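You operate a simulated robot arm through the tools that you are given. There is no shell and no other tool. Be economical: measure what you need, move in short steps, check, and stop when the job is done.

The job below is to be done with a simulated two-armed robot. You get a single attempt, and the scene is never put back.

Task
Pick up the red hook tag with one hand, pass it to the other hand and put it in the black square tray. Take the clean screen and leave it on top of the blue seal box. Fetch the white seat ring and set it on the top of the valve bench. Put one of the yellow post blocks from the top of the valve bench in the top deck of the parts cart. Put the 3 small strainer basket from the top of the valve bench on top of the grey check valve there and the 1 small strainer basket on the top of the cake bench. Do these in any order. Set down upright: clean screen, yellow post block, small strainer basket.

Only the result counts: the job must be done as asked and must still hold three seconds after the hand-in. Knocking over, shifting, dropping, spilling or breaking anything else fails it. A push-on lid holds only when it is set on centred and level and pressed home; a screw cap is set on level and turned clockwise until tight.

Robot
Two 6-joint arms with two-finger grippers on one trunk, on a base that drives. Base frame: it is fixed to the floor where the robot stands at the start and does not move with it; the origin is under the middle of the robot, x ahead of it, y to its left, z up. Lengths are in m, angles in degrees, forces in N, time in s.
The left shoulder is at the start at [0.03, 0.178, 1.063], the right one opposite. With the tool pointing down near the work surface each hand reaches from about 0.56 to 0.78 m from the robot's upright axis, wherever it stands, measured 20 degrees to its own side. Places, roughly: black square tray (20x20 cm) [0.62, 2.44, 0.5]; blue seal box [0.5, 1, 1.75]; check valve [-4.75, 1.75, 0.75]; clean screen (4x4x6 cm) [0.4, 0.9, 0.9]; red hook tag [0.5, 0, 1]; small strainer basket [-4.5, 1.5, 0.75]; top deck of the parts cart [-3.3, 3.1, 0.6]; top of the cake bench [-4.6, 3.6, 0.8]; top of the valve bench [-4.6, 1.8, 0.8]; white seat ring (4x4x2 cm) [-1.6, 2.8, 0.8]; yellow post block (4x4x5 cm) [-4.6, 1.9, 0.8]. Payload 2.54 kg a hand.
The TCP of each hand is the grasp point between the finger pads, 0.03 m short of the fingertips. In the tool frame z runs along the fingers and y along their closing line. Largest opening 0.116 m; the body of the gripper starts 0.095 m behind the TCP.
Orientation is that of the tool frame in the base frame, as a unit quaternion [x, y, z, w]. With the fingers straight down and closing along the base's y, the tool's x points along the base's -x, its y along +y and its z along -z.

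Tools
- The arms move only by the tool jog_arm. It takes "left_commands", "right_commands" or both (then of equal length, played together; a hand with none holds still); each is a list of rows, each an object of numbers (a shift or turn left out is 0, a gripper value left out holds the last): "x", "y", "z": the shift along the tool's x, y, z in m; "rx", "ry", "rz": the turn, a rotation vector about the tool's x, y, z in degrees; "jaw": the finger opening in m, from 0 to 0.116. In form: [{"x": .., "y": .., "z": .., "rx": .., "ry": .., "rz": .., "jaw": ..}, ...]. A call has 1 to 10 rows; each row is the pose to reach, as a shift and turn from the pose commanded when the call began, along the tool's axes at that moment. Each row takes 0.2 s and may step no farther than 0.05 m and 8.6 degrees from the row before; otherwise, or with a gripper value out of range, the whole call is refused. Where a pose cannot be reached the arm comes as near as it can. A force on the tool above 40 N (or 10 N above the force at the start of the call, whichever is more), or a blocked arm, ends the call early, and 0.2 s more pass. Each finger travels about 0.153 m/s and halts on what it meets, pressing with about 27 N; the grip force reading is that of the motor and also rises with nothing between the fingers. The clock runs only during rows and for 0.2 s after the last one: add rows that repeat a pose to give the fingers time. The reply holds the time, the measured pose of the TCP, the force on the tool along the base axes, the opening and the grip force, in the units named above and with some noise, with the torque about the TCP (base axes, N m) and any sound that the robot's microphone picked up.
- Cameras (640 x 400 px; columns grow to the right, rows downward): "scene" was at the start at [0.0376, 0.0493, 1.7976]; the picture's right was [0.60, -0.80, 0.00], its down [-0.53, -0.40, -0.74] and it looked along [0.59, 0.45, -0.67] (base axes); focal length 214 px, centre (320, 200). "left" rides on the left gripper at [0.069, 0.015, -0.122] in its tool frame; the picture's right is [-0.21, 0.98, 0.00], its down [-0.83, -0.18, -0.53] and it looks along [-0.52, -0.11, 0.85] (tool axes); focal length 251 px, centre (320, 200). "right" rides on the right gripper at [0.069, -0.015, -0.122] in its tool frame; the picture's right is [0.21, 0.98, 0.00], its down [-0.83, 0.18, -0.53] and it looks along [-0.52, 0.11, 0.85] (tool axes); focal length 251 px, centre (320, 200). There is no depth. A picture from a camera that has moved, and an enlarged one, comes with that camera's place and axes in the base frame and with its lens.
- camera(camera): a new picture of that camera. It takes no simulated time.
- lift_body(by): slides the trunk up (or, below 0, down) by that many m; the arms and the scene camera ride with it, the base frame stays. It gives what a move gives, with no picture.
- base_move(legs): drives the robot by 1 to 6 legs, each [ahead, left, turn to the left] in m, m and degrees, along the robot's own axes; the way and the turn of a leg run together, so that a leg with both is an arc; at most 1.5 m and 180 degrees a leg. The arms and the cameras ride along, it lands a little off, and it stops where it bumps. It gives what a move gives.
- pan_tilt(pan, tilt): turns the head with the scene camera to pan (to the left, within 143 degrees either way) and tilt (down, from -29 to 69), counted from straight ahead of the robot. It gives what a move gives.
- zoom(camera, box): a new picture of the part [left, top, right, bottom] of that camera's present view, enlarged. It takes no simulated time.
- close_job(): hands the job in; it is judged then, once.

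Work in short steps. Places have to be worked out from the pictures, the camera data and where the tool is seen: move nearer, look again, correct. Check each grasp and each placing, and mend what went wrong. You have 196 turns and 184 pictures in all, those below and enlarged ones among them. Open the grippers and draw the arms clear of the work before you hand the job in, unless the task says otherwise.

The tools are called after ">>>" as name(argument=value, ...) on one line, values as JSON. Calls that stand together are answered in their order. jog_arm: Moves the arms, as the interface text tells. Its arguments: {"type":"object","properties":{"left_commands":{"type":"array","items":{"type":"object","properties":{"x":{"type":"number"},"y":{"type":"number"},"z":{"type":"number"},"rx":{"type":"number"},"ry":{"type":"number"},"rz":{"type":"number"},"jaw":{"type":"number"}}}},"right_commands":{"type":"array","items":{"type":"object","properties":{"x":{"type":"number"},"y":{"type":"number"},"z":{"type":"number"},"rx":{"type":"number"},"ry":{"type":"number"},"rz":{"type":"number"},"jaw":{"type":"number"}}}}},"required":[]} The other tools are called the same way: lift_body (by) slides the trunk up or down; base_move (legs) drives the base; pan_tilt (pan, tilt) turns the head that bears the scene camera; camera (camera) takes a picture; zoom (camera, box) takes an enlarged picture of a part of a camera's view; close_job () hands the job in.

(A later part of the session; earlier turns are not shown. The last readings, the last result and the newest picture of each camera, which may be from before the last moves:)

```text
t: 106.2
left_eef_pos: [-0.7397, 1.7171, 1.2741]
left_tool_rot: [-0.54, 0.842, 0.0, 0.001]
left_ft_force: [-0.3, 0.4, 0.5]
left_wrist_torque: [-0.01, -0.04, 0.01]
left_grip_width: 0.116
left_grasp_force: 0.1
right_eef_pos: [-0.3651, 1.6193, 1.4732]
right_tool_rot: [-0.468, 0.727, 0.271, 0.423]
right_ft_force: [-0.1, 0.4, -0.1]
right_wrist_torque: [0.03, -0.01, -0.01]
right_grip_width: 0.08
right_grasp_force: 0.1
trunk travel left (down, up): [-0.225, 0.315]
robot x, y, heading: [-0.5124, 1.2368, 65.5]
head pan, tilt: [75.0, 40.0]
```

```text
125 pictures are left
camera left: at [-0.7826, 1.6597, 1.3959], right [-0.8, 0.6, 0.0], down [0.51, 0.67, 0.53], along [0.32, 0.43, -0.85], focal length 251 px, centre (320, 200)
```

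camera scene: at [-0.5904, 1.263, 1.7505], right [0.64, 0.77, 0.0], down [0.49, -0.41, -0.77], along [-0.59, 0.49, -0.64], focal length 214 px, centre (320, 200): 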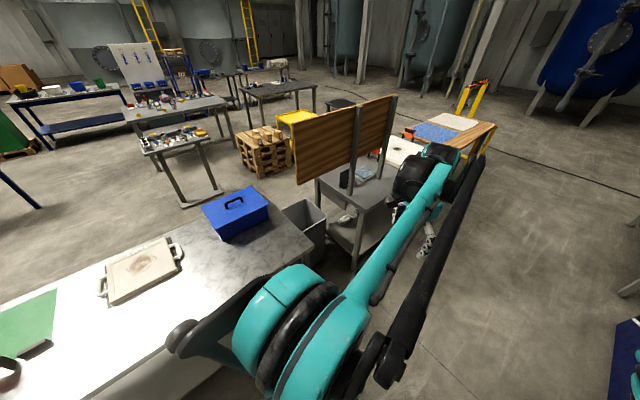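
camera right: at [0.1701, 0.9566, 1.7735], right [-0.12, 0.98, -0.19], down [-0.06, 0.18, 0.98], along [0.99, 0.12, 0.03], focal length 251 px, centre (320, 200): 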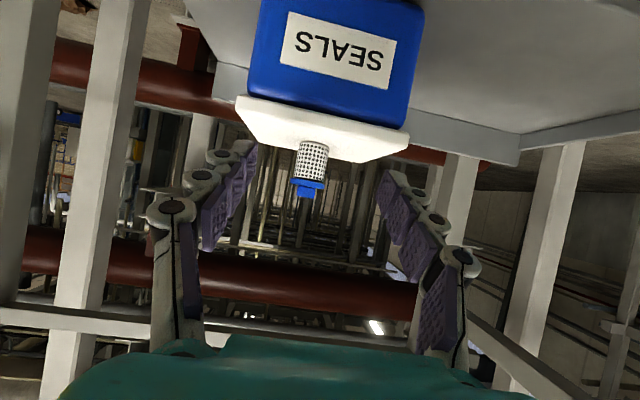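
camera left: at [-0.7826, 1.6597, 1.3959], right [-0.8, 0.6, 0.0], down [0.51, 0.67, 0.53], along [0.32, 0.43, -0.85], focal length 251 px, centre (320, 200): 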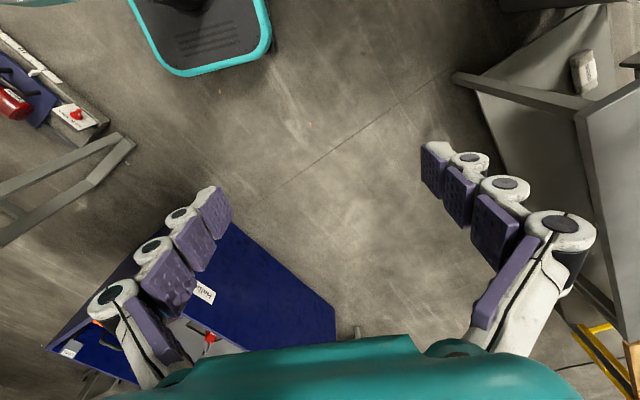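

Nothing looks displaced. The ring should project near (379,157); zoom there.

>>> zoom(camera="scene", box=[290, 80, 530, 230])

```text
2.67 times, centred on (410, 155) of scene
camera zoom: at [-0.5904, 1.263, 1.7505], right [0.64, 0.77, 0.0], down [0.49, -0.41, -0.77], along [-0.59, 0.49, -0.64], focal length 572 px, centre (80, 320)
```

zoom: 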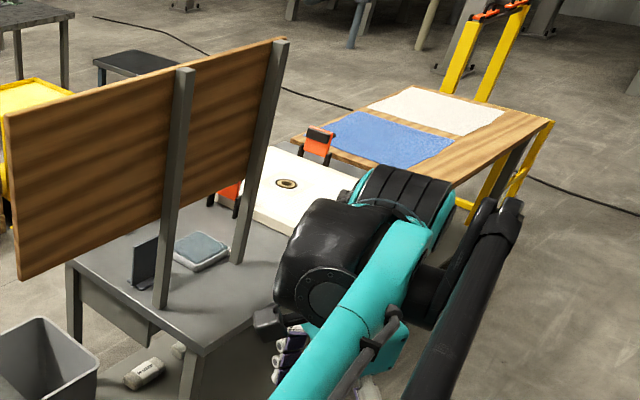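

Turn to heading 90 and drive up the lane, then look.

>>> base_move(legs=[[0, -0.1, 0], [0, 0, 24.5], [1.2, 0, 0]])

>>> pan_tilt(pan=60, tilt=35)

>>> camera(camera="scene")

```text
t: 114.3
left_eef_pos: [-0.8202, 2.7421, 1.2745]
left_tool_rot: [-0.703, 0.711, 0.0, 0.0]
left_ft_force: [0.6, 0.6, 0.5]
left_wrist_torque: [0.0, 0.0, 0.03]
left_grip_width: 0.1159
left_grasp_force: 0.1
right_eef_pos: [-0.4362, 2.808, 1.4729]
right_tool_rot: [-0.609, 0.614, 0.353, 0.357]
right_ft_force: [-0.3, -0.5, -0.2]
right_wrist_torque: [-0.04, -0.04, 0.03]
right_grip_width: 0.0801
right_grasp_force: 0.1
trunk travel left (down, up): [-0.225, 0.315]
robot x, y, heading: [-0.4136, 2.3973, 89.3]
head pan, tilt: [75.0, 40.0]
```

```text
t: 115.1
left_eef_pos: [-0.8184, 2.7437, 1.2745]
left_tool_rot: [-0.702, 0.712, 0.0, 0.0]
left_ft_force: [-0.2, -0.2, -0.2]
left_wrist_torque: [0.0, 0.01, 0.01]
left_grip_width: 0.1162
left_grasp_force: 0.0
right_eef_pos: [-0.4374, 2.8067, 1.4728]
right_tool_rot: [-0.609, 0.614, 0.353, 0.357]
right_ft_force: [0.2, -0.3, -0.5]
right_wrist_torque: [-0.02, 0.01, 0.03]
right_grip_width: 0.0802
right_grasp_force: 0.1
trunk travel left (down, up): [-0.225, 0.315]
robot x, y, heading: [-0.4184, 2.3972, 88.9]
head pan, tilt: [60.0, 35.0]
```

```text
123 pictures are left
camera scene: at [-0.4917, 2.41, 1.7581], right [0.51, 0.86, 0.0], down [0.49, -0.29, -0.82], along [-0.7, 0.42, -0.57], focal length 214 px, centre (320, 200)
```

scene: 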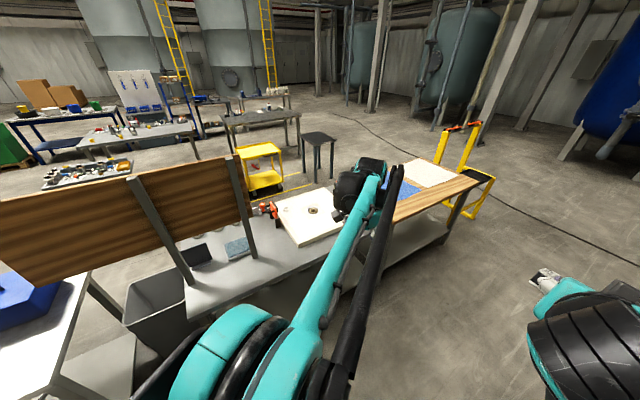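

The object near the expected spot is on the white board. Turn to face that bench.

>>> base_move(legs=[[0.35, -0.1, 0], [0, 0, 91]])

>>> pan_tilt(pan=0, tilt=35)

>>> camera(camera="scene")

```text
t: 121.3
left_eef_pos: [-0.6524, 2.3425, 1.275]
left_tool_rot: [1.0, 0.002, -0.001, 0.0]
left_ft_force: [-0.1, 0.9, 0.0]
left_wrist_torque: [0.03, -0.04, 0.01]
left_grip_width: 0.116
left_grasp_force: 0.1
right_eef_pos: [-0.7225, 2.723, 1.474]
right_tool_rot: [0.864, 0.003, -0.503, 0.001]
right_ft_force: [0.2, -0.5, 0.1]
right_wrist_torque: [0.0, 0.02, 0.01]
right_grip_width: 0.0801
right_grasp_force: 0.0
trunk travel left (down, up): [-0.225, 0.315]
robot x, y, heading: [-0.312, 2.7466, -179.9]
head pan, tilt: [60.0, 35.0]
```

```text
t: 122.6
left_eef_pos: [-0.6529, 2.342, 1.2744]
left_tool_rot: [1.0, 0.001, 0.0, 0.001]
left_ft_force: [0.4, 0.2, 0.1]
left_wrist_torque: [-0.01, 0.0, 0.0]
left_grip_width: 0.1159
left_grasp_force: 0.1
right_eef_pos: [-0.7228, 2.7232, 1.4723]
right_tool_rot: [0.865, 0.003, -0.502, 0.001]
right_ft_force: [0.0, 0.2, -0.3]
right_wrist_torque: [0.0, -0.01, -0.03]
right_grip_width: 0.0799
right_grasp_force: 0.0
trunk travel left (down, up): [-0.225, 0.315]
robot x, y, heading: [-0.3132, 2.7522, -179.7]
head pan, tilt: [0.0, 35.0]
```

```text
122 pictures are left
camera scene: at [-0.3712, 2.7484, 1.7581], right [0.0, 1.0, 0.0], down [0.57, 0.0, -0.82], along [-0.82, 0.0, -0.57], focal length 214 px, centre (320, 200)
```

scene: 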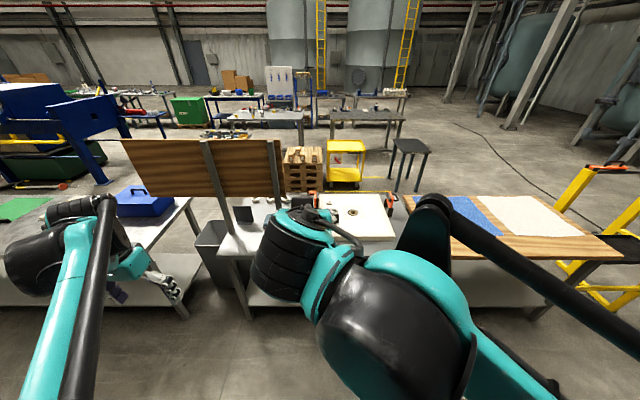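

Lower the right arm and return it to tool-down to clear the view.

>>> jog_arm(right_commands=[{"x": 0.027, "z": 0.0156, "y": -0.02, "ry": 7.5}, {"x": 0.054, "z": 0.031, "y": -0.04, "ry": 15}, {"x": 0.081, "z": 0.047, "y": -0.06, "ry": 22.5}, {"x": 0.108, "z": 0.0625, "y": -0.08, "ry": 30}, {"x": 0.135, "z": 0.078, "y": -0.1, "ry": 37.5}, {"x": 0.162, "z": 0.094, "y": -0.12, "ry": 45}, {"x": 0.189, "z": 0.11, "y": -0.14, "ry": 52.5}, {"x": 0.2165, "z": 0.125, "y": -0.16, "ry": 60}])

>>> camera(camera="scene")

>>> zoom(camera="scene", box=[200, 150, 440, 300])

```text
t: 124.4
left_eef_pos: [-0.6545, 2.3423, 1.2742]
left_tool_rot: [1.0, 0.001, 0.001, 0.001]
left_ft_force: [-0.8, -0.3, 0.4]
left_wrist_torque: [-0.05, -0.05, -0.01]
left_grip_width: 0.1161
left_grasp_force: 0.1
right_eef_pos: [-0.724, 2.8823, 1.2219]
right_tool_rot: [1.0, 0.004, -0.002, 0.0]
right_ft_force: [0.1, 0.3, 0.4]
right_wrist_torque: [-0.03, -0.07, -0.01]
right_grip_width: 0.0798
right_grasp_force: 0.0
trunk travel left (down, up): [-0.225, 0.315]
robot x, y, heading: [-0.3141, 2.7496, -179.7]
head pan, tilt: [0.0, 35.0]
```

```text
121 pictures are left
camera scene: at [-0.3733, 2.749, 1.758], right [0.0, 1.0, 0.0], down [0.57, 0.0, -0.82], along [-0.82, 0.0, -0.57], focal length 214 px, centre (320, 200)
```

scene: 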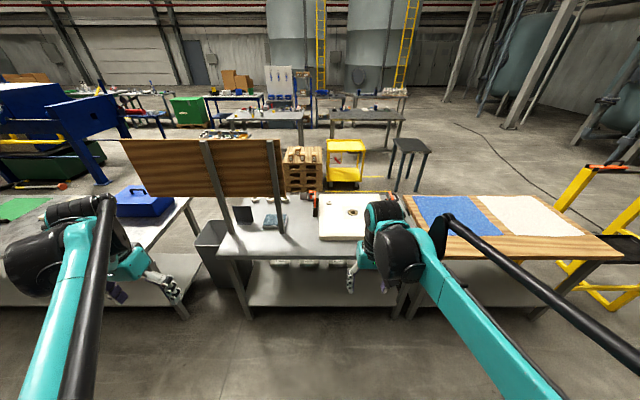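

```text
2.67 times, centred on (320, 225) of scene
camera zoom: at [-0.3733, 2.749, 1.758], right [0.0, 1.0, 0.0], down [0.57, 0.0, -0.82], along [-0.82, 0.0, -0.57], focal length 572 px, centre (320, 133)
```

zoom: 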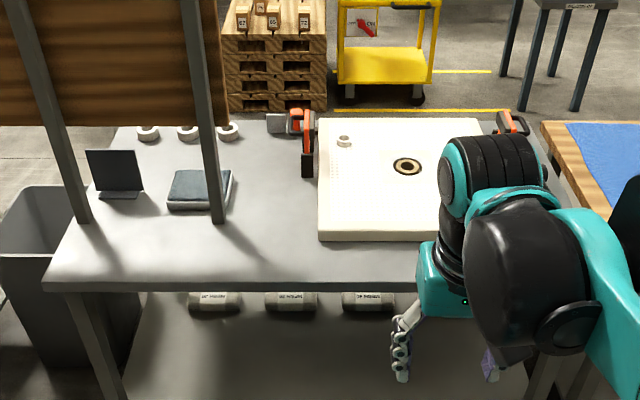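

The white ring is on the white board at ≈(-1.66, 2.815). I'll take it with the left hand, standing at (-0.93, 3.0). First go partway and look.

>>> base_move(legs=[[0, -0.26, 0], [0.45, 0, -0.3]])

>>> jog_arm(left_commands=[{"y": -0.045}, {"y": -0.09, "x": -0.02}, {"y": -0.135, "x": -0.05}, {"y": -0.175, "x": -0.08}, {"y": -0.21, "x": -0.11}, {"y": -0.21, "x": -0.15}])

>>> camera(camera="left")

>>> camera(camera="scene")

```text
t: 128.6
left_eef_pos: [-1.1146, 2.6067, 1.2739]
left_tool_rot: [1.0, -0.001, 0.0, 0.0]
left_ft_force: [-0.1, -0.6, -0.1]
left_wrist_torque: [0.01, -0.03, -0.01]
left_grip_width: 0.116
left_grasp_force: 0.0
right_eef_pos: [-1.1819, 3.147, 1.2228]
right_tool_rot: [1.0, 0.0, -0.003, -0.001]
right_ft_force: [0.0, 0.8, 0.8]
right_wrist_torque: [0.0, -0.03, 0.01]
right_grip_width: 0.08
right_grasp_force: 0.3
trunk travel left (down, up): [-0.225, 0.315]
robot x, y, heading: [-0.7758, 3.0135, 179.8]
head pan, tilt: [0.0, 35.0]
```

```text
refused: row 3 steps farther than a row can; nothing moved
```

```text
119 pictures are left
camera left: at [-1.0462, 2.5907, 1.3958], right [-0.22, -0.98, 0.0], down [-0.83, 0.18, 0.53], along [-0.52, 0.12, -0.85], focal length 251 px, centre (320, 200)
```

left: 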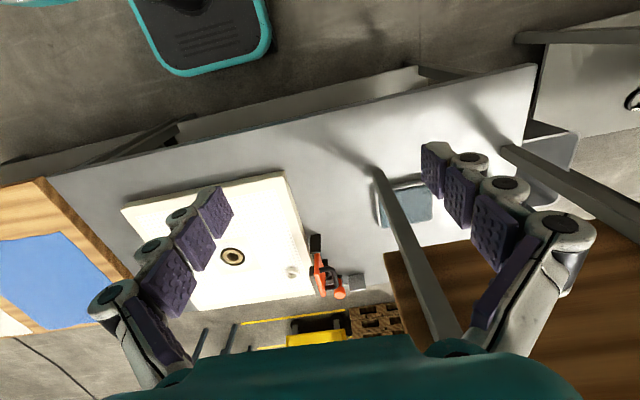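

```text
118 pictures are left
camera scene: at [-0.8308, 3.0111, 1.7581], right [0.0, 1.0, 0.0], down [0.57, 0.0, -0.82], along [-0.82, 0.0, -0.57], focal length 214 px, centre (320, 200)
```

scene: 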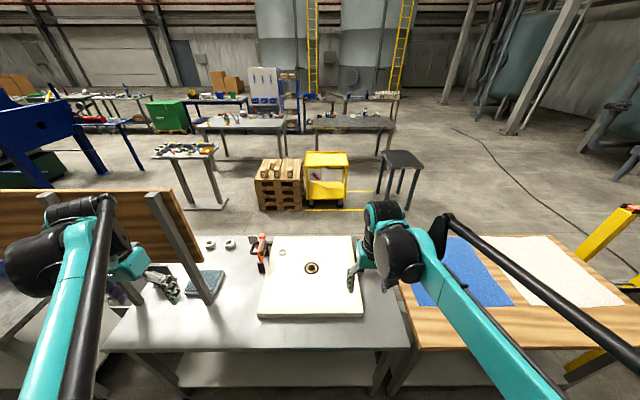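

Ring ≈(-1.64, 2.81). Move the left hand sideways away from the panel posts, then forward, with base advancing.

>>> jog_arm(left_commands=[{"y": -0.045}, {"y": -0.09}, {"y": -0.135}, {"y": -0.175, "x": -0.02}, {"y": -0.203, "x": -0.05}, {"y": -0.203, "x": -0.1}, {"y": -0.203, "x": -0.15}, {"y": -0.203, "x": -0.2, "z": 0.02}, {"y": -0.203, "x": -0.24, "z": 0.05}])

>>> base_move(legs=[[0.17, 0, 0]])

>>> camera(camera="left")

```text
refused: row 8 steps farther than a row can; nothing moved
```

```text
t: 130.2
left_eef_pos: [-1.2755, 2.6036, 1.2739]
left_tool_rot: [1.0, 0.001, 0.0, 0.001]
left_ft_force: [0.5, 0.9, 0.0]
left_wrist_torque: [-0.01, 0.04, -0.02]
left_grip_width: 0.1157
left_grasp_force: 0.0
right_eef_pos: [-1.3461, 3.1445, 1.223]
right_tool_rot: [1.0, 0.002, -0.004, -0.001]
right_ft_force: [0.3, 0.2, 1.0]
right_wrist_torque: [0.01, 0.02, 0.0]
right_grip_width: 0.0801
right_grasp_force: 0.1
trunk travel left (down, up): [-0.225, 0.315]
robot x, y, heading: [-0.9351, 3.0113, -180.1]
head pan, tilt: [0.0, 35.0]
stopped in leg 1: the robot was blocked; the commanded pose is now the measured one
```

```text
117 pictures are left
camera left: at [-1.2064, 2.5897, 1.3958], right [-0.21, -0.98, 0.0], down [-0.83, 0.18, 0.53], along [-0.52, 0.11, -0.85], focal length 251 px, centre (320, 200)
```

left: 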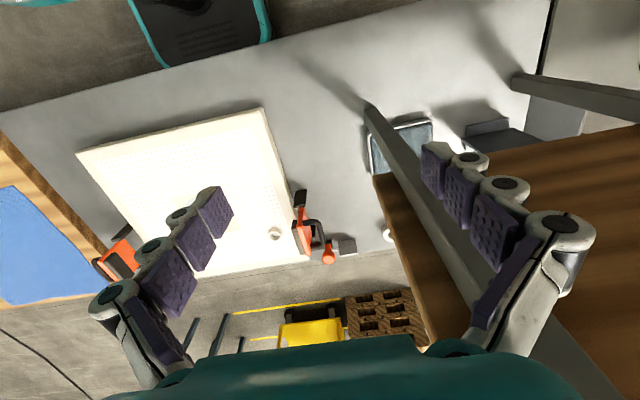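

Base touched the bench at x=-0.935; back off 3 cm. Move the left hand sideways first.

>>> base_move(legs=[[-0.03, 0, 0]])

>>> jog_arm(left_commands=[{"y": -0.041}, {"y": -0.083}, {"y": -0.125}, {"y": -0.166}, {"y": -0.206}, {"y": -0.206, "x": -0.04}, {"y": -0.206, "x": -0.08}, {"y": -0.206, "x": -0.12}, {"y": -0.206, "x": -0.16}, {"y": -0.206, "x": -0.2}])

>>> jog_arm(left_commands=[{"x": -0.04, "z": 0.025}, {"x": -0.08, "z": 0.05}, {"x": -0.12, "z": 0.075}, {"x": -0.16, "z": 0.1}, {"x": -0.185, "z": 0.14}, {"x": -0.185, "z": 0.18}, {"x": -0.185, "z": 0.18}])

>>> camera(camera="left")

```text
t: 131.0
left_eef_pos: [-1.2463, 2.6046, 1.2737]
left_tool_rot: [1.0, 0.002, 0.0, 0.001]
left_ft_force: [-0.2, -0.6, 0.2]
left_wrist_torque: [0.03, 0.03, -0.01]
left_grip_width: 0.1158
left_grasp_force: 0.0
right_eef_pos: [-1.3166, 3.1457, 1.2224]
right_tool_rot: [1.0, 0.003, -0.004, -0.001]
right_ft_force: [0.8, -0.3, 0.3]
right_wrist_torque: [0.02, 0.05, -0.01]
right_grip_width: 0.08
right_grasp_force: 0.1
trunk travel left (down, up): [-0.225, 0.315]
robot x, y, heading: [-0.9026, 3.0112, -179.9]
head pan, tilt: [0.0, 35.0]
```

```text
t: 133.2
left_eef_pos: [-1.4506, 2.8115, 1.2738]
left_tool_rot: [1.0, 0.0, 0.001, 0.0]
left_ft_force: [-0.5, 0.1, -0.8]
left_wrist_torque: [0.0, -0.07, 0.02]
left_grip_width: 0.1161
left_grasp_force: 0.1
right_eef_pos: [-1.3183, 3.1446, 1.2207]
right_tool_rot: [1.0, 0.003, -0.002, -0.001]
right_ft_force: [-0.3, 0.1, 0.6]
right_wrist_torque: [0.03, -0.03, -0.03]
right_grip_width: 0.0799
right_grasp_force: 0.0
trunk travel left (down, up): [-0.225, 0.315]
robot x, y, heading: [-0.9064, 3.0139, -179.9]
head pan, tilt: [0.0, 35.0]
```

```text
t: 134.8
left_eef_pos: [-1.6316, 2.8116, 1.0924]
left_tool_rot: [1.0, 0.001, 0.0, 0.001]
left_ft_force: [-0.2, -1.0, 0.0]
left_wrist_torque: [0.06, 0.0, 0.04]
left_grip_width: 0.116
left_grasp_force: 0.1
right_eef_pos: [-1.3158, 3.146, 1.2238]
right_tool_rot: [1.0, 0.002, -0.004, -0.001]
right_ft_force: [0.4, -1.1, 0.2]
right_wrist_torque: [0.01, 0.02, -0.05]
right_grip_width: 0.08
right_grasp_force: 0.1
trunk travel left (down, up): [-0.225, 0.315]
robot x, y, heading: [-0.9037, 3.0133, -180.0]
head pan, tilt: [0.0, 35.0]
```

```text
116 pictures are left
camera left: at [-1.5632, 2.7956, 1.2142], right [-0.21, -0.98, 0.0], down [-0.83, 0.18, 0.53], along [-0.52, 0.11, -0.85], focal length 251 px, centre (320, 200)
```

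left: 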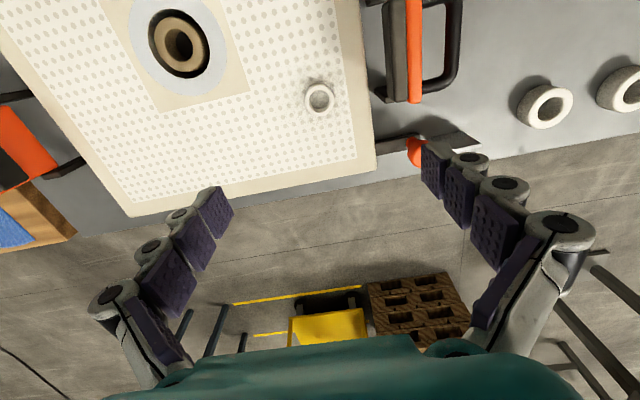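

Ring ≈(-1.626, 2.81). Descend to TCP z 0.91 with jaw 0.08 and look.

>>> jog_arm(left_commands=[{"x": -0.0, "y": 0.001, "z": 0.045, "jaw": 0.08}, {"x": 0.003, "y": 0.002, "z": 0.09}, {"x": 0.005, "y": 0.002, "z": 0.135}, {"x": 0.005, "y": 0.002, "z": 0.18}, {"x": 0.005, "y": 0.002, "z": 0.18}])

>>> camera(camera="left")

```text
t: 136.0
left_eef_pos: [-1.6272, 2.8091, 0.9156]
left_tool_rot: [1.0, 0.001, 0.0, 0.001]
left_ft_force: [0.6, 0.0, 0.4]
left_wrist_torque: [0.0, 0.03, 0.03]
left_grip_width: 0.0799
left_grasp_force: 0.1
right_eef_pos: [-1.316, 3.1457, 1.2232]
right_tool_rot: [1.0, 0.002, -0.004, -0.001]
right_ft_force: [0.1, 0.1, 0.2]
right_wrist_torque: [-0.03, 0.0, -0.01]
right_grip_width: 0.08
right_grasp_force: 0.0
trunk travel left (down, up): [-0.225, 0.315]
robot x, y, heading: [-0.905, 3.014, -179.6]
head pan, tilt: [0.0, 35.0]
```

```text
115 pictures are left
camera left: at [-1.5584, 2.7941, 1.037], right [-0.21, -0.98, 0.0], down [-0.83, 0.18, 0.53], along [-0.52, 0.11, -0.85], focal length 251 px, centre (320, 200)
```

left: 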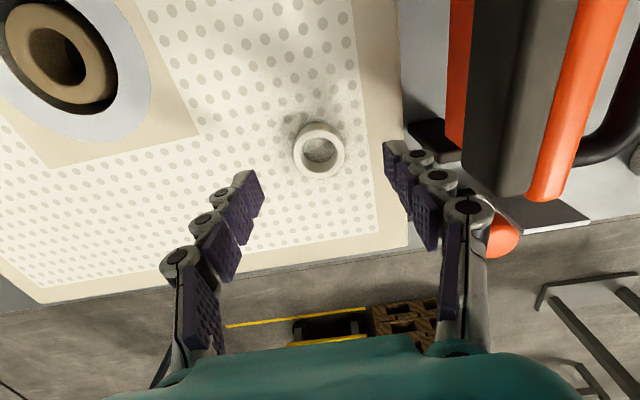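

Ring is centred between the fingers; ring top ≈0.845. The clamp is ~2 cm clear of the finger. Narrow to 0.065 and descend to TCP z≈0.862.

>>> jog_arm(left_commands=[{"jaw": 0.065, "x": 0.001}, {"z": 0.02, "jaw": 0.065, "x": 0.001}, {"z": 0.04, "x": 0.001}, {"z": 0.05, "x": 0.001}, {"z": 0.054, "x": 0.001}])

>>> camera(camera="left")

```text
t: 137.2
left_eef_pos: [-1.628, 2.8098, 0.8705]
left_tool_rot: [1.0, 0.001, -0.004, 0.001]
left_ft_force: [0.2, 7.2, 40.8]
left_wrist_torque: [0.64, -0.24, -0.16]
left_grip_width: 0.0382
left_grasp_force: 44.4
right_eef_pos: [-1.3125, 3.1481, 1.2239]
right_tool_rot: [1.0, 0.002, -0.005, 0.0]
right_ft_force: [-0.8, 0.2, -0.3]
right_wrist_torque: [-0.04, -0.03, 0.01]
right_grip_width: 0.0801
right_grasp_force: 0.0
trunk travel left (down, up): [-0.225, 0.315]
robot x, y, heading: [-0.9048, 3.0137, -179.9]
head pan, tilt: [0.0, 35.0]
stopped in row 5 (left hand): the force on the tool passed its limit at 49 N (the readings are from after the stop); the commanded pose is now the measured one
```

```text
114 pictures are left
camera left: at [-1.5559, 2.7953, 0.9912], right [-0.22, -0.98, 0.0], down [-0.82, 0.18, 0.54], along [-0.53, 0.11, -0.84], focal length 251 px, centre (320, 200)
```

left: 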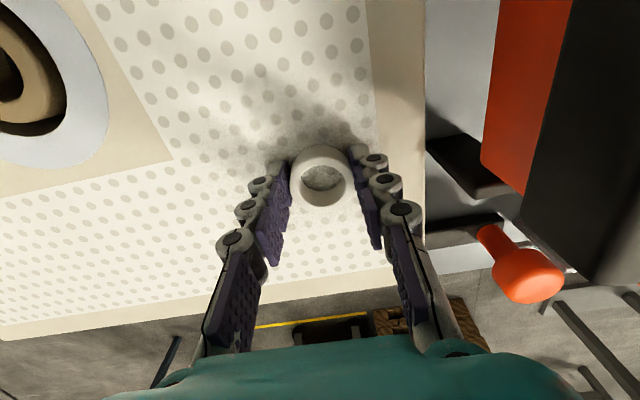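

The tips touched the board and the ring is between the fingers. Ease up 4 mm and close.

>>> jog_arm(left_commands=[{"z": -0.004, "jaw": 0.055}, {"z": -0.004, "jaw": 0.02}, {"z": -0.004, "jaw": 0.02}, {"z": -0.004, "jaw": 0.02}])

>>> camera(camera="left")

```text
t: 138.2
left_eef_pos: [-1.6277, 2.8056, 0.8696]
left_tool_rot: [1.0, 0.002, -0.003, 0.001]
left_ft_force: [-2.5, -9.1, 19.8]
left_wrist_torque: [0.0, -0.11, -0.02]
left_grip_width: 0.0382
left_grasp_force: 26.7
right_eef_pos: [-1.3156, 3.1454, 1.223]
right_tool_rot: [1.0, 0.003, -0.004, -0.002]
right_ft_force: [0.0, 0.0, 0.3]
right_wrist_torque: [-0.01, 0.0, -0.03]
right_grip_width: 0.08
right_grasp_force: 0.2
trunk travel left (down, up): [-0.225, 0.315]
robot x, y, heading: [-0.9055, 3.0094, -180.1]
head pan, tilt: [0.0, 35.0]
```

```text
113 pictures are left
camera left: at [-1.5571, 2.791, 0.9913], right [-0.21, -0.98, 0.0], down [-0.82, 0.18, 0.54], along [-0.53, 0.11, -0.84], focal length 251 px, centre (320, 200)
```

left: 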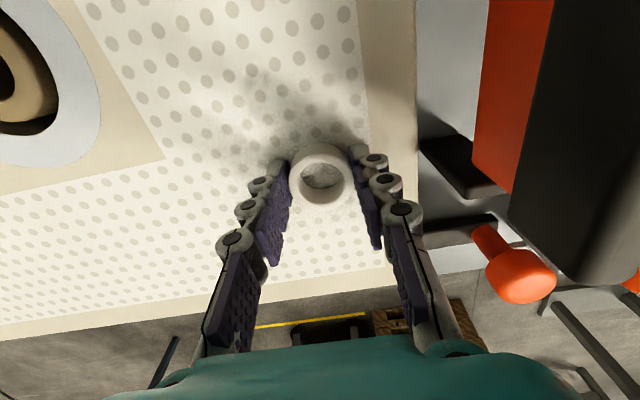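

Gripped (0.038). Lift straight up 0.2 and verify.

>>> jog_arm(left_commands=[{"z": -0.04}, {"z": -0.08}, {"z": -0.12}, {"z": -0.16}, {"z": -0.2}, {"z": -0.24}])

>>> camera(camera="left")

```text
t: 139.6
left_eef_pos: [-1.6249, 2.8066, 1.1114]
left_tool_rot: [1.0, 0.001, -0.001, 0.001]
left_ft_force: [0.2, -0.2, -0.4]
left_wrist_torque: [0.02, 0.01, -0.01]
left_grip_width: 0.0381
left_grasp_force: 27.1
right_eef_pos: [-1.3165, 3.1442, 1.2241]
right_tool_rot: [1.0, 0.002, -0.004, -0.001]
right_ft_force: [-0.1, 0.1, -0.7]
right_wrist_torque: [0.03, 0.0, -0.01]
right_grip_width: 0.08
right_grasp_force: 0.0
trunk travel left (down, up): [-0.225, 0.315]
robot x, y, heading: [-0.9037, 3.0137, -180.0]
head pan, tilt: [0.0, 35.0]
```

```text
112 pictures are left
camera left: at [-1.5555, 2.7917, 1.233], right [-0.21, -0.98, 0.0], down [-0.82, 0.18, 0.54], along [-0.53, 0.11, -0.84], focal length 251 px, centre (320, 200)
```

left: 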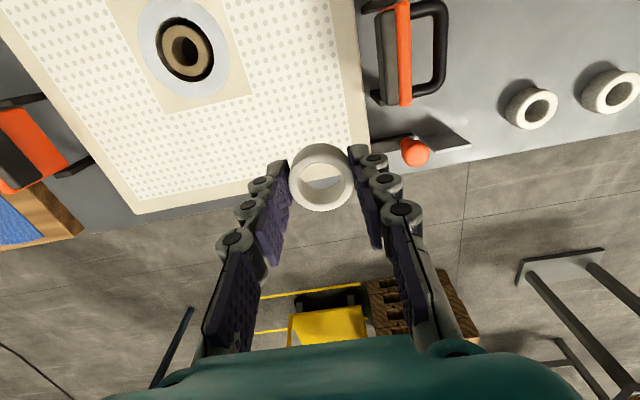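

Ring is held. Back off 0.5 m and survey the way around to the far benches.

>>> base_move(legs=[[-0.45, 0, 0]])

>>> pan_tilt(pan=-30, tilt=20)

>>> camera(camera="scene")

>>> pan_tilt(pan=10, tilt=20)

>>> camera(camera="scene")

```text
t: 142.3
left_eef_pos: [-1.1729, 2.8088, 1.1113]
left_tool_rot: [1.0, -0.001, -0.002, 0.0]
left_ft_force: [0.3, -0.6, -0.2]
left_wrist_torque: [0.02, 0.04, 0.02]
left_grip_width: 0.0379
left_grasp_force: 27.0
right_eef_pos: [-0.8632, 3.1471, 1.2243]
right_tool_rot: [1.0, 0.001, -0.004, 0.001]
right_ft_force: [-0.2, -0.9, 0.9]
right_wrist_torque: [0.01, 0.02, 0.02]
right_grip_width: 0.0802
right_grasp_force: 0.0
trunk travel left (down, up): [-0.225, 0.315]
robot x, y, heading: [-0.4542, 3.0154, 180.0]
head pan, tilt: [0.0, 35.0]
```

```text
t: 143.3
left_eef_pos: [-1.1733, 2.8078, 1.1111]
left_tool_rot: [1.0, -0.001, -0.002, 0.0]
left_ft_force: [0.4, -0.2, -0.3]
left_wrist_torque: [0.05, -0.01, -0.01]
left_grip_width: 0.0381
left_grasp_force: 26.7
right_eef_pos: [-0.863, 3.1472, 1.2223]
right_tool_rot: [1.0, 0.001, -0.003, 0.0]
right_ft_force: [0.2, 0.0, 0.5]
right_wrist_torque: [0.02, 0.0, -0.01]
right_grip_width: 0.0798
right_grasp_force: 0.0
trunk travel left (down, up): [-0.225, 0.315]
robot x, y, heading: [-0.453, 3.0151, 179.8]
head pan, tilt: [-30.0, 20.0]
```

```text
111 pictures are left
camera scene: at [-0.5027, 3.0584, 1.7819], right [0.5, 0.87, 0.0], down [0.3, -0.17, -0.94], along [-0.81, 0.47, -0.34], focal length 214 px, centre (320, 200)
```

scene: 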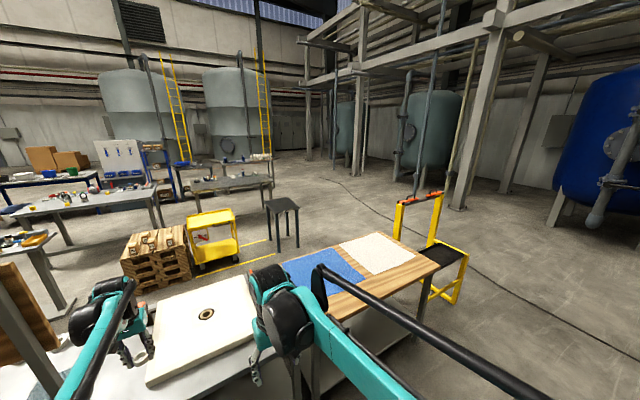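

```text
t: 144.3
left_eef_pos: [-1.1737, 2.8092, 1.1094]
left_tool_rot: [1.0, 0.0, -0.002, 0.0]
left_ft_force: [0.5, 0.6, -0.7]
left_wrist_torque: [0.0, 0.01, -0.01]
left_grip_width: 0.0384
left_grasp_force: 26.6
right_eef_pos: [-0.8632, 3.1474, 1.2228]
right_tool_rot: [1.0, 0.001, -0.004, -0.001]
right_ft_force: [0.3, 0.3, -0.1]
right_wrist_torque: [-0.01, -0.02, 0.0]
right_grip_width: 0.0798
right_grasp_force: 0.1
trunk travel left (down, up): [-0.225, 0.315]
robot x, y, heading: [-0.4539, 3.0155, 180.0]
head pan, tilt: [10.0, 20.0]
```

```text
110 pictures are left
camera scene: at [-0.514, 2.9958, 1.7819], right [-0.17, 0.99, 0.0], down [0.34, 0.06, -0.94], along [-0.93, -0.16, -0.34], focal length 214 px, centre (320, 200)
```

scene: 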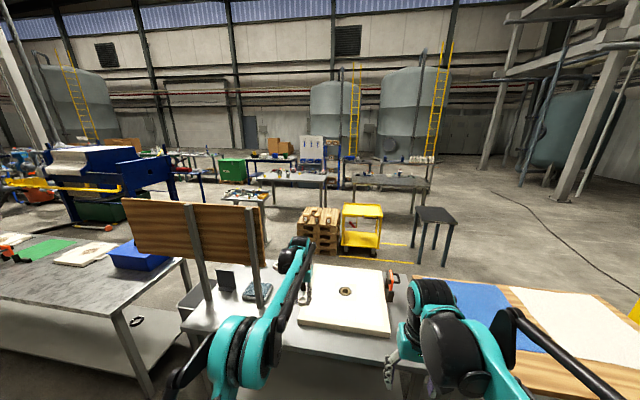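

Valve bench ≈(-4.6,1.8), cake bench ≈(-4.6,3.6), yellow parts cart ≈(-3.3,3.1). I'll go around the north end (stand reaches y≈5.2). Retract the left hand and slide right.

>>> jog_arm(left_commands=[{"x": 0.045}, {"x": 0.09}, {"x": 0.135}, {"x": 0.18}, {"x": 0.22, "z": -0.03}, {"x": 0.25, "z": -0.05}, {"x": 0.25, "z": -0.05}])

>>> base_move(legs=[[0, -1.4, 0], [0, -1.4, 0]])

>>> pan_tilt(pan=15, tilt=25)

>>> camera(camera="scene")

```text
t: 145.9
left_eef_pos: [-0.9233, 2.8081, 1.1607]
left_tool_rot: [1.0, 0.0, -0.002, 0.001]
left_ft_force: [-0.9, 0.0, -0.4]
left_wrist_torque: [-0.02, -0.01, -0.01]
left_grip_width: 0.0381
left_grasp_force: 27.1
right_eef_pos: [-0.8653, 3.1461, 1.2226]
right_tool_rot: [1.0, 0.001, -0.003, -0.001]
right_ft_force: [-0.8, -0.1, -0.2]
right_wrist_torque: [-0.01, -0.02, -0.02]
right_grip_width: 0.08
right_grasp_force: 0.1
trunk travel left (down, up): [-0.225, 0.315]
robot x, y, heading: [-0.4554, 3.0112, 180.1]
head pan, tilt: [10.0, 20.0]
```

```text
t: 159.3
left_eef_pos: [-0.9701, 5.5656, 1.1594]
left_tool_rot: [1.0, 0.01, -0.002, 0.001]
left_ft_force: [-0.8, 0.7, -0.5]
left_wrist_torque: [-0.03, 0.01, 0.02]
left_grip_width: 0.0378
left_grasp_force: 27.0
right_eef_pos: [-0.9175, 5.9042, 1.2223]
right_tool_rot: [1.0, 0.012, -0.003, -0.001]
right_ft_force: [0.0, -0.7, -0.9]
right_wrist_torque: [-0.01, -0.02, 0.01]
right_grip_width: 0.0802
right_grasp_force: 0.0
trunk travel left (down, up): [-0.225, 0.315]
robot x, y, heading: [-0.5028, 5.7827, -178.9]
head pan, tilt: [10.0, 20.0]
```

```text
t: 160.0
left_eef_pos: [-0.9687, 5.565, 1.1592]
left_tool_rot: [1.0, 0.01, -0.001, 0.001]
left_ft_force: [0.0, 0.2, -1.4]
left_wrist_torque: [-0.02, -0.03, 0.01]
left_grip_width: 0.0375
left_grasp_force: 26.5
right_eef_pos: [-0.9173, 5.9054, 1.2227]
right_tool_rot: [1.0, 0.012, -0.004, -0.001]
right_ft_force: [1.0, -0.9, 0.5]
right_wrist_torque: [0.0, 0.05, 0.0]
right_grip_width: 0.0798
right_grasp_force: 0.0
trunk travel left (down, up): [-0.225, 0.315]
robot x, y, heading: [-0.5054, 5.7846, -179.0]
head pan, tilt: [15.0, 25.0]
```

```text
109 pictures are left
camera scene: at [-0.5619, 5.7544, 1.7739], right [-0.28, 0.96, 0.0], down [0.41, 0.12, -0.91], along [-0.87, -0.25, -0.42], focal length 214 px, centre (320, 200)
```

scene: 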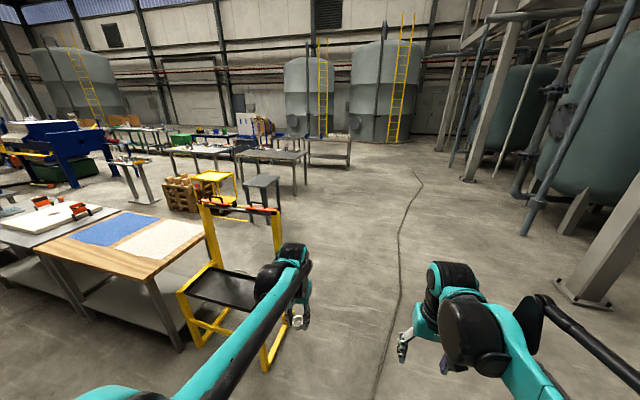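

Path west is clear. Drive west with slight north offset, then look.

>>> base_move(legs=[[0.05, -0.1, -1.0], [1.4, 0, 0], [0.4, 0, 0]])

>>> pan_tilt(pan=40, tilt=20)

>>> camera(camera="scene")

```text
t: 169.8
left_eef_pos: [-2.8165, 5.6641, 1.159]
left_tool_rot: [1.0, 0.003, -0.002, 0.001]
left_ft_force: [0.2, -0.4, -0.4]
left_wrist_torque: [-0.02, -0.03, -0.01]
left_grip_width: 0.0372
left_grasp_force: 27.2
right_eef_pos: [-2.7586, 6.0026, 1.2235]
right_tool_rot: [1.0, 0.005, -0.004, -0.001]
right_ft_force: [0.5, 0.4, -0.5]
right_wrist_torque: [0.01, -0.02, 0.02]
right_grip_width: 0.0802
right_grasp_force: 0.0
trunk travel left (down, up): [-0.225, 0.315]
robot x, y, heading: [-2.3436, 5.8704, -179.6]
head pan, tilt: [15.0, 25.0]
```

```text
t: 170.7
left_eef_pos: [-2.8153, 5.663, 1.1591]
left_tool_rot: [1.0, 0.004, -0.003, 0.001]
left_ft_force: [-0.8, -0.6, -0.9]
left_wrist_torque: [0.02, 0.01, 0.0]
left_grip_width: 0.0372
left_grasp_force: 27.2
right_eef_pos: [-2.7602, 6.0027, 1.2231]
right_tool_rot: [1.0, 0.005, -0.004, -0.001]
right_ft_force: [0.8, 1.0, 0.0]
right_wrist_torque: [0.03, -0.02, 0.0]
right_grip_width: 0.0798
right_grasp_force: 0.0
trunk travel left (down, up): [-0.225, 0.315]
robot x, y, heading: [-2.3501, 5.8707, -179.2]
head pan, tilt: [40.0, 20.0]
```

```text
108 pictures are left
camera scene: at [-2.3879, 5.8106, 1.7819], right [-0.65, 0.76, 0.0], down [0.26, 0.22, -0.94], along [-0.72, -0.61, -0.34], focal length 214 px, centre (320, 200)
```

scene: 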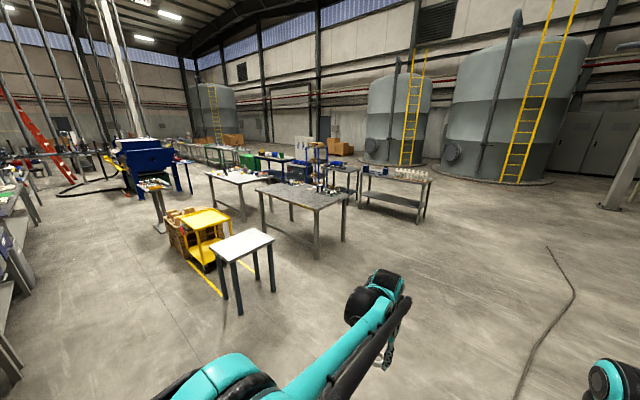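

Layout clear: I'll use the west aisle (x≈-5.4) facing east for both benches. Drive west 2.95 m, turn around to heading 0, and look.

>>> base_move(legs=[[1.5, 0, -0.8], [1.45, 0, 0], [0, 0, 90], [0, 0, 90]])

>>> pan_tilt(pan=-60, tilt=25)

>>> camera(camera="scene")

```text
t: 192.7
left_eef_pos: [-4.8486, 6.1008, 1.1596]
left_tool_rot: [0.006, 1.0, 0.001, 0.001]
left_ft_force: [0.5, -0.4, 0.3]
left_wrist_torque: [0.0, 0.0, 0.01]
left_grip_width: 0.0356
left_grasp_force: 26.4
right_eef_pos: [-4.9116, 5.7633, 1.223]
right_tool_rot: [0.003, 1.0, -0.001, 0.004]
right_ft_force: [0.3, -0.1, -0.2]
right_wrist_torque: [0.01, 0.03, -0.01]
right_grip_width: 0.0799
right_grasp_force: 0.1
trunk travel left (down, up): [-0.225, 0.315]
robot x, y, heading: [-5.3244, 5.9001, -0.5]
head pan, tilt: [40.0, 20.0]
```

```text
t: 194.5
left_eef_pos: [-4.8488, 6.1012, 1.1581]
left_tool_rot: [0.005, 1.0, 0.001, 0.002]
left_ft_force: [0.3, -0.1, -1.4]
left_wrist_torque: [0.0, 0.0, -0.03]
left_grip_width: 0.0355
left_grasp_force: 27.3
right_eef_pos: [-4.9116, 5.7631, 1.2228]
right_tool_rot: [0.003, 1.0, -0.001, 0.004]
right_ft_force: [0.0, -0.8, 0.6]
right_wrist_torque: [0.02, -0.02, 0.0]
right_grip_width: 0.08
right_grasp_force: 0.0
trunk travel left (down, up): [-0.225, 0.315]
robot x, y, heading: [-5.32, 5.8983, -0.6]
head pan, tilt: [-60.0, 25.0]
```

```text
107 pictures are left
camera scene: at [-5.3047, 5.8193, 1.7739], right [-0.87, -0.49, 0.0], down [-0.21, 0.37, -0.91], along [0.45, -0.79, -0.42], focal length 214 px, centre (320, 200)
```

scene: 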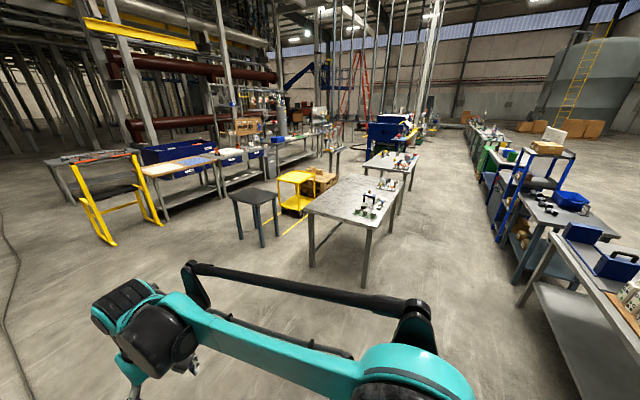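

The left grip width is slowly shrinking (0.038→0.0355); check the ring in the hand.

>>> camera(camera="left")

>>> zoom(camera="scene", box=[280, 100, 640, 325])

```text
106 pictures are left
camera left: at [-4.9177, 6.1162, 1.2813], right [0.22, 0.97, 0.0], down [0.82, -0.19, 0.54], along [0.52, -0.12, -0.84], focal length 251 px, centre (320, 200)
```

left: 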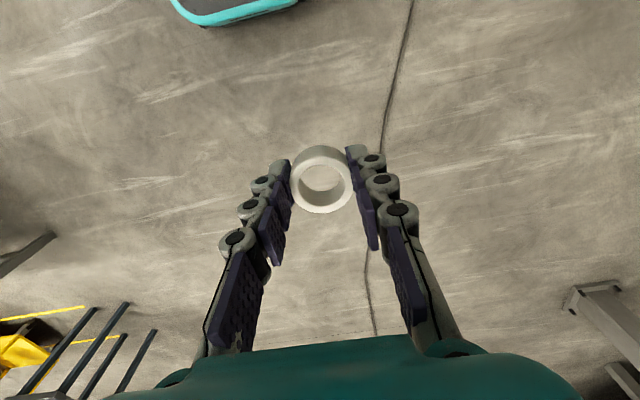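

```text
1.78 times, centred on (460, 212) of scene
camera zoom: at [-5.3047, 5.8193, 1.7739], right [-0.87, -0.49, 0.0], down [-0.21, 0.37, -0.91], along [0.45, -0.79, -0.42], focal length 381 px, centre (71, 178)
```

zoom: 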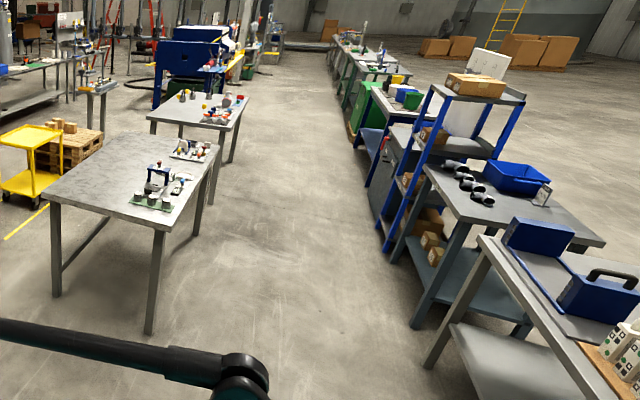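

The ring has crept ~7 mm off-centre but is still well held. Go south down the aisle (x≈-5.5), checking the grip on the way.

>>> base_move(legs=[[-0.18, 0, 0.5], [0, -1.3, 0], [0, -1.3, 0]])

>>> pan_tilt(pan=-45, tilt=30)

>>> camera(camera="scene")

>>> camera(camera="left")

```text
t: 208.2
left_eef_pos: [-5.0643, 3.5052, 1.1585]
left_tool_rot: [0.024, 1.0, 0.001, 0.001]
left_ft_force: [-0.2, -0.3, -0.1]
left_wrist_torque: [0.01, 0.01, -0.01]
left_grip_width: 0.036
left_grasp_force: 26.6
right_eef_pos: [-5.1394, 3.17, 1.2221]
right_tool_rot: [0.022, 1.0, -0.002, 0.003]
right_ft_force: [-0.4, -0.1, 0.3]
right_wrist_torque: [0.04, 0.01, -0.01]
right_grip_width: 0.0801
right_grasp_force: 0.1
trunk travel left (down, up): [-0.225, 0.315]
robot x, y, heading: [-5.545, 3.3244, -2.5]
head pan, tilt: [-60.0, 25.0]
```

```text
t: 208.9
left_eef_pos: [-5.063, 3.5049, 1.1597]
left_tool_rot: [0.024, 1.0, 0.0, 0.002]
left_ft_force: [-0.6, -0.5, -0.2]
left_wrist_torque: [0.01, 0.0, -0.02]
left_grip_width: 0.0356
left_grasp_force: 27.0
right_eef_pos: [-5.1393, 3.1702, 1.2223]
right_tool_rot: [0.022, 1.0, -0.001, 0.003]
right_ft_force: [0.7, 0.9, 0.1]
right_wrist_torque: [-0.04, 0.03, 0.01]
right_grip_width: 0.0801
right_grasp_force: 0.2
trunk travel left (down, up): [-0.225, 0.315]
robot x, y, heading: [-5.5408, 3.3228, -2.5]
head pan, tilt: [-45.0, 30.0]
```

```text
104 pictures are left
camera scene: at [-5.5115, 3.2557, 1.7659], right [-0.74, -0.67, 0.0], down [-0.34, 0.37, -0.87], along [0.58, -0.64, -0.5], focal length 214 px, centre (320, 200)
```

scene: 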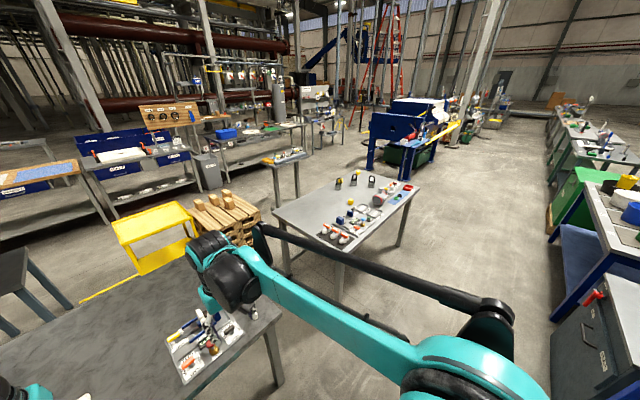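

```text
103 pictures are left
camera left: at [-5.1324, 3.5233, 1.2813], right [0.26, 0.97, 0.0], down [0.81, -0.22, 0.54], along [0.52, -0.14, -0.84], focal length 251 px, centre (320, 200)
```

left: 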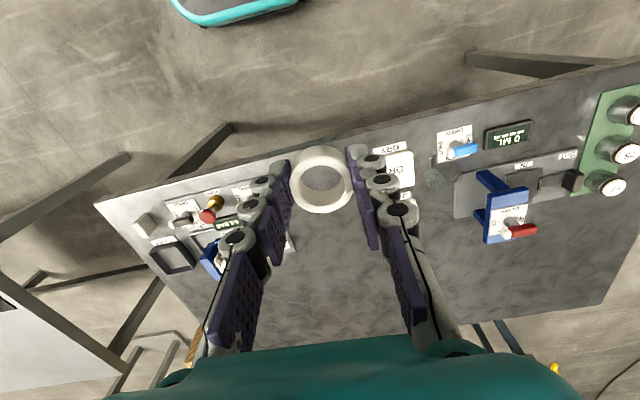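

Grip stable. Correct heading and continue to y≈1.75.

>>> base_move(legs=[[0, 0, 2.5], [0, -1.5, 0]])

>>> pan_tilt(pan=0, tilt=45)

>>> camera(camera="scene")

>>> zoom(camera="scene", box=[160, 60, 480, 260])

```text
t: 216.7
left_eef_pos: [-5.0709, 2.0569, 1.1598]
left_tool_rot: [-0.003, 1.0, 0.001, 0.002]
left_ft_force: [1.2, -0.2, -1.2]
left_wrist_torque: [0.02, -0.02, 0.01]
left_grip_width: 0.0357
left_grasp_force: 27.1
right_eef_pos: [-5.1295, 1.7184, 1.2223]
right_tool_rot: [-0.004, 1.0, -0.001, 0.003]
right_ft_force: [-0.5, 0.3, 0.4]
right_wrist_torque: [0.0, 0.03, 0.03]
right_grip_width: 0.0799
right_grasp_force: 0.0
trunk travel left (down, up): [-0.225, 0.315]
robot x, y, heading: [-5.5452, 1.8483, 0.5]
head pan, tilt: [-45.0, 30.0]
```

```text
t: 217.8
left_eef_pos: [-5.0723, 2.0571, 1.1599]
left_tool_rot: [-0.002, 1.0, 0.001, 0.002]
left_ft_force: [-0.2, -0.7, -0.5]
left_wrist_torque: [0.0, -0.02, -0.03]
left_grip_width: 0.0355
left_grasp_force: 27.6
right_eef_pos: [-5.1294, 1.7185, 1.2231]
right_tool_rot: [-0.004, 1.0, -0.001, 0.004]
right_ft_force: [0.2, 0.1, -0.1]
right_wrist_torque: [-0.01, 0.0, 0.02]
right_grip_width: 0.0798
right_grasp_force: 0.1
trunk travel left (down, up): [-0.225, 0.315]
robot x, y, heading: [-5.5396, 1.8467, 0.1]
head pan, tilt: [0.0, 45.0]
```

```text
102 pictures are left
camera scene: at [-5.489, 1.8481, 1.7433], right [0.0, -1.0, 0.0], down [-0.71, 0.0, -0.71], along [0.71, 0.0, -0.71], focal length 214 px, centre (320, 200)
```

scene: 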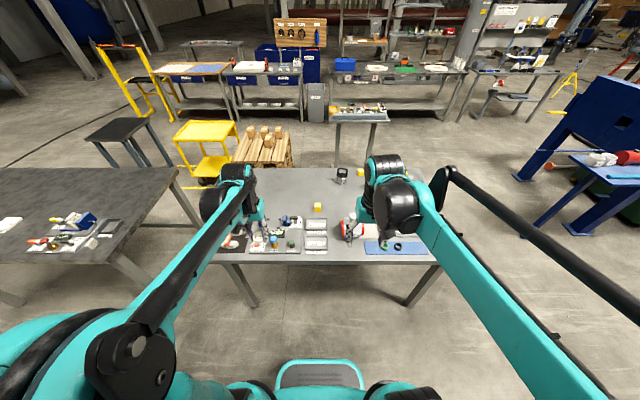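

```text
2.00 times, centred on (320, 160) of scene
camera zoom: at [-5.489, 1.8481, 1.7433], right [0.0, -1.0, 0.0], down [-0.71, 0.0, -0.71], along [0.71, 0.0, -0.71], focal length 429 px, centre (320, 280)
```

zoom: 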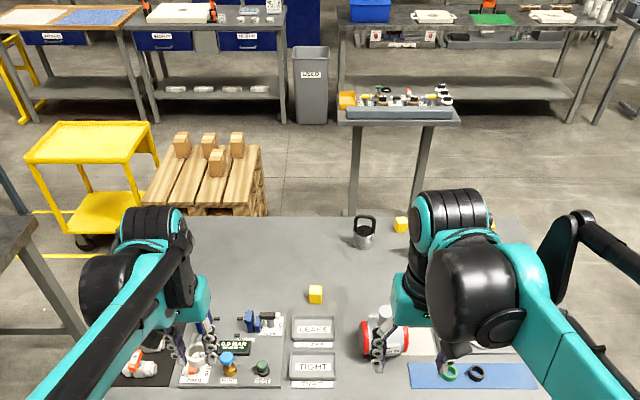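

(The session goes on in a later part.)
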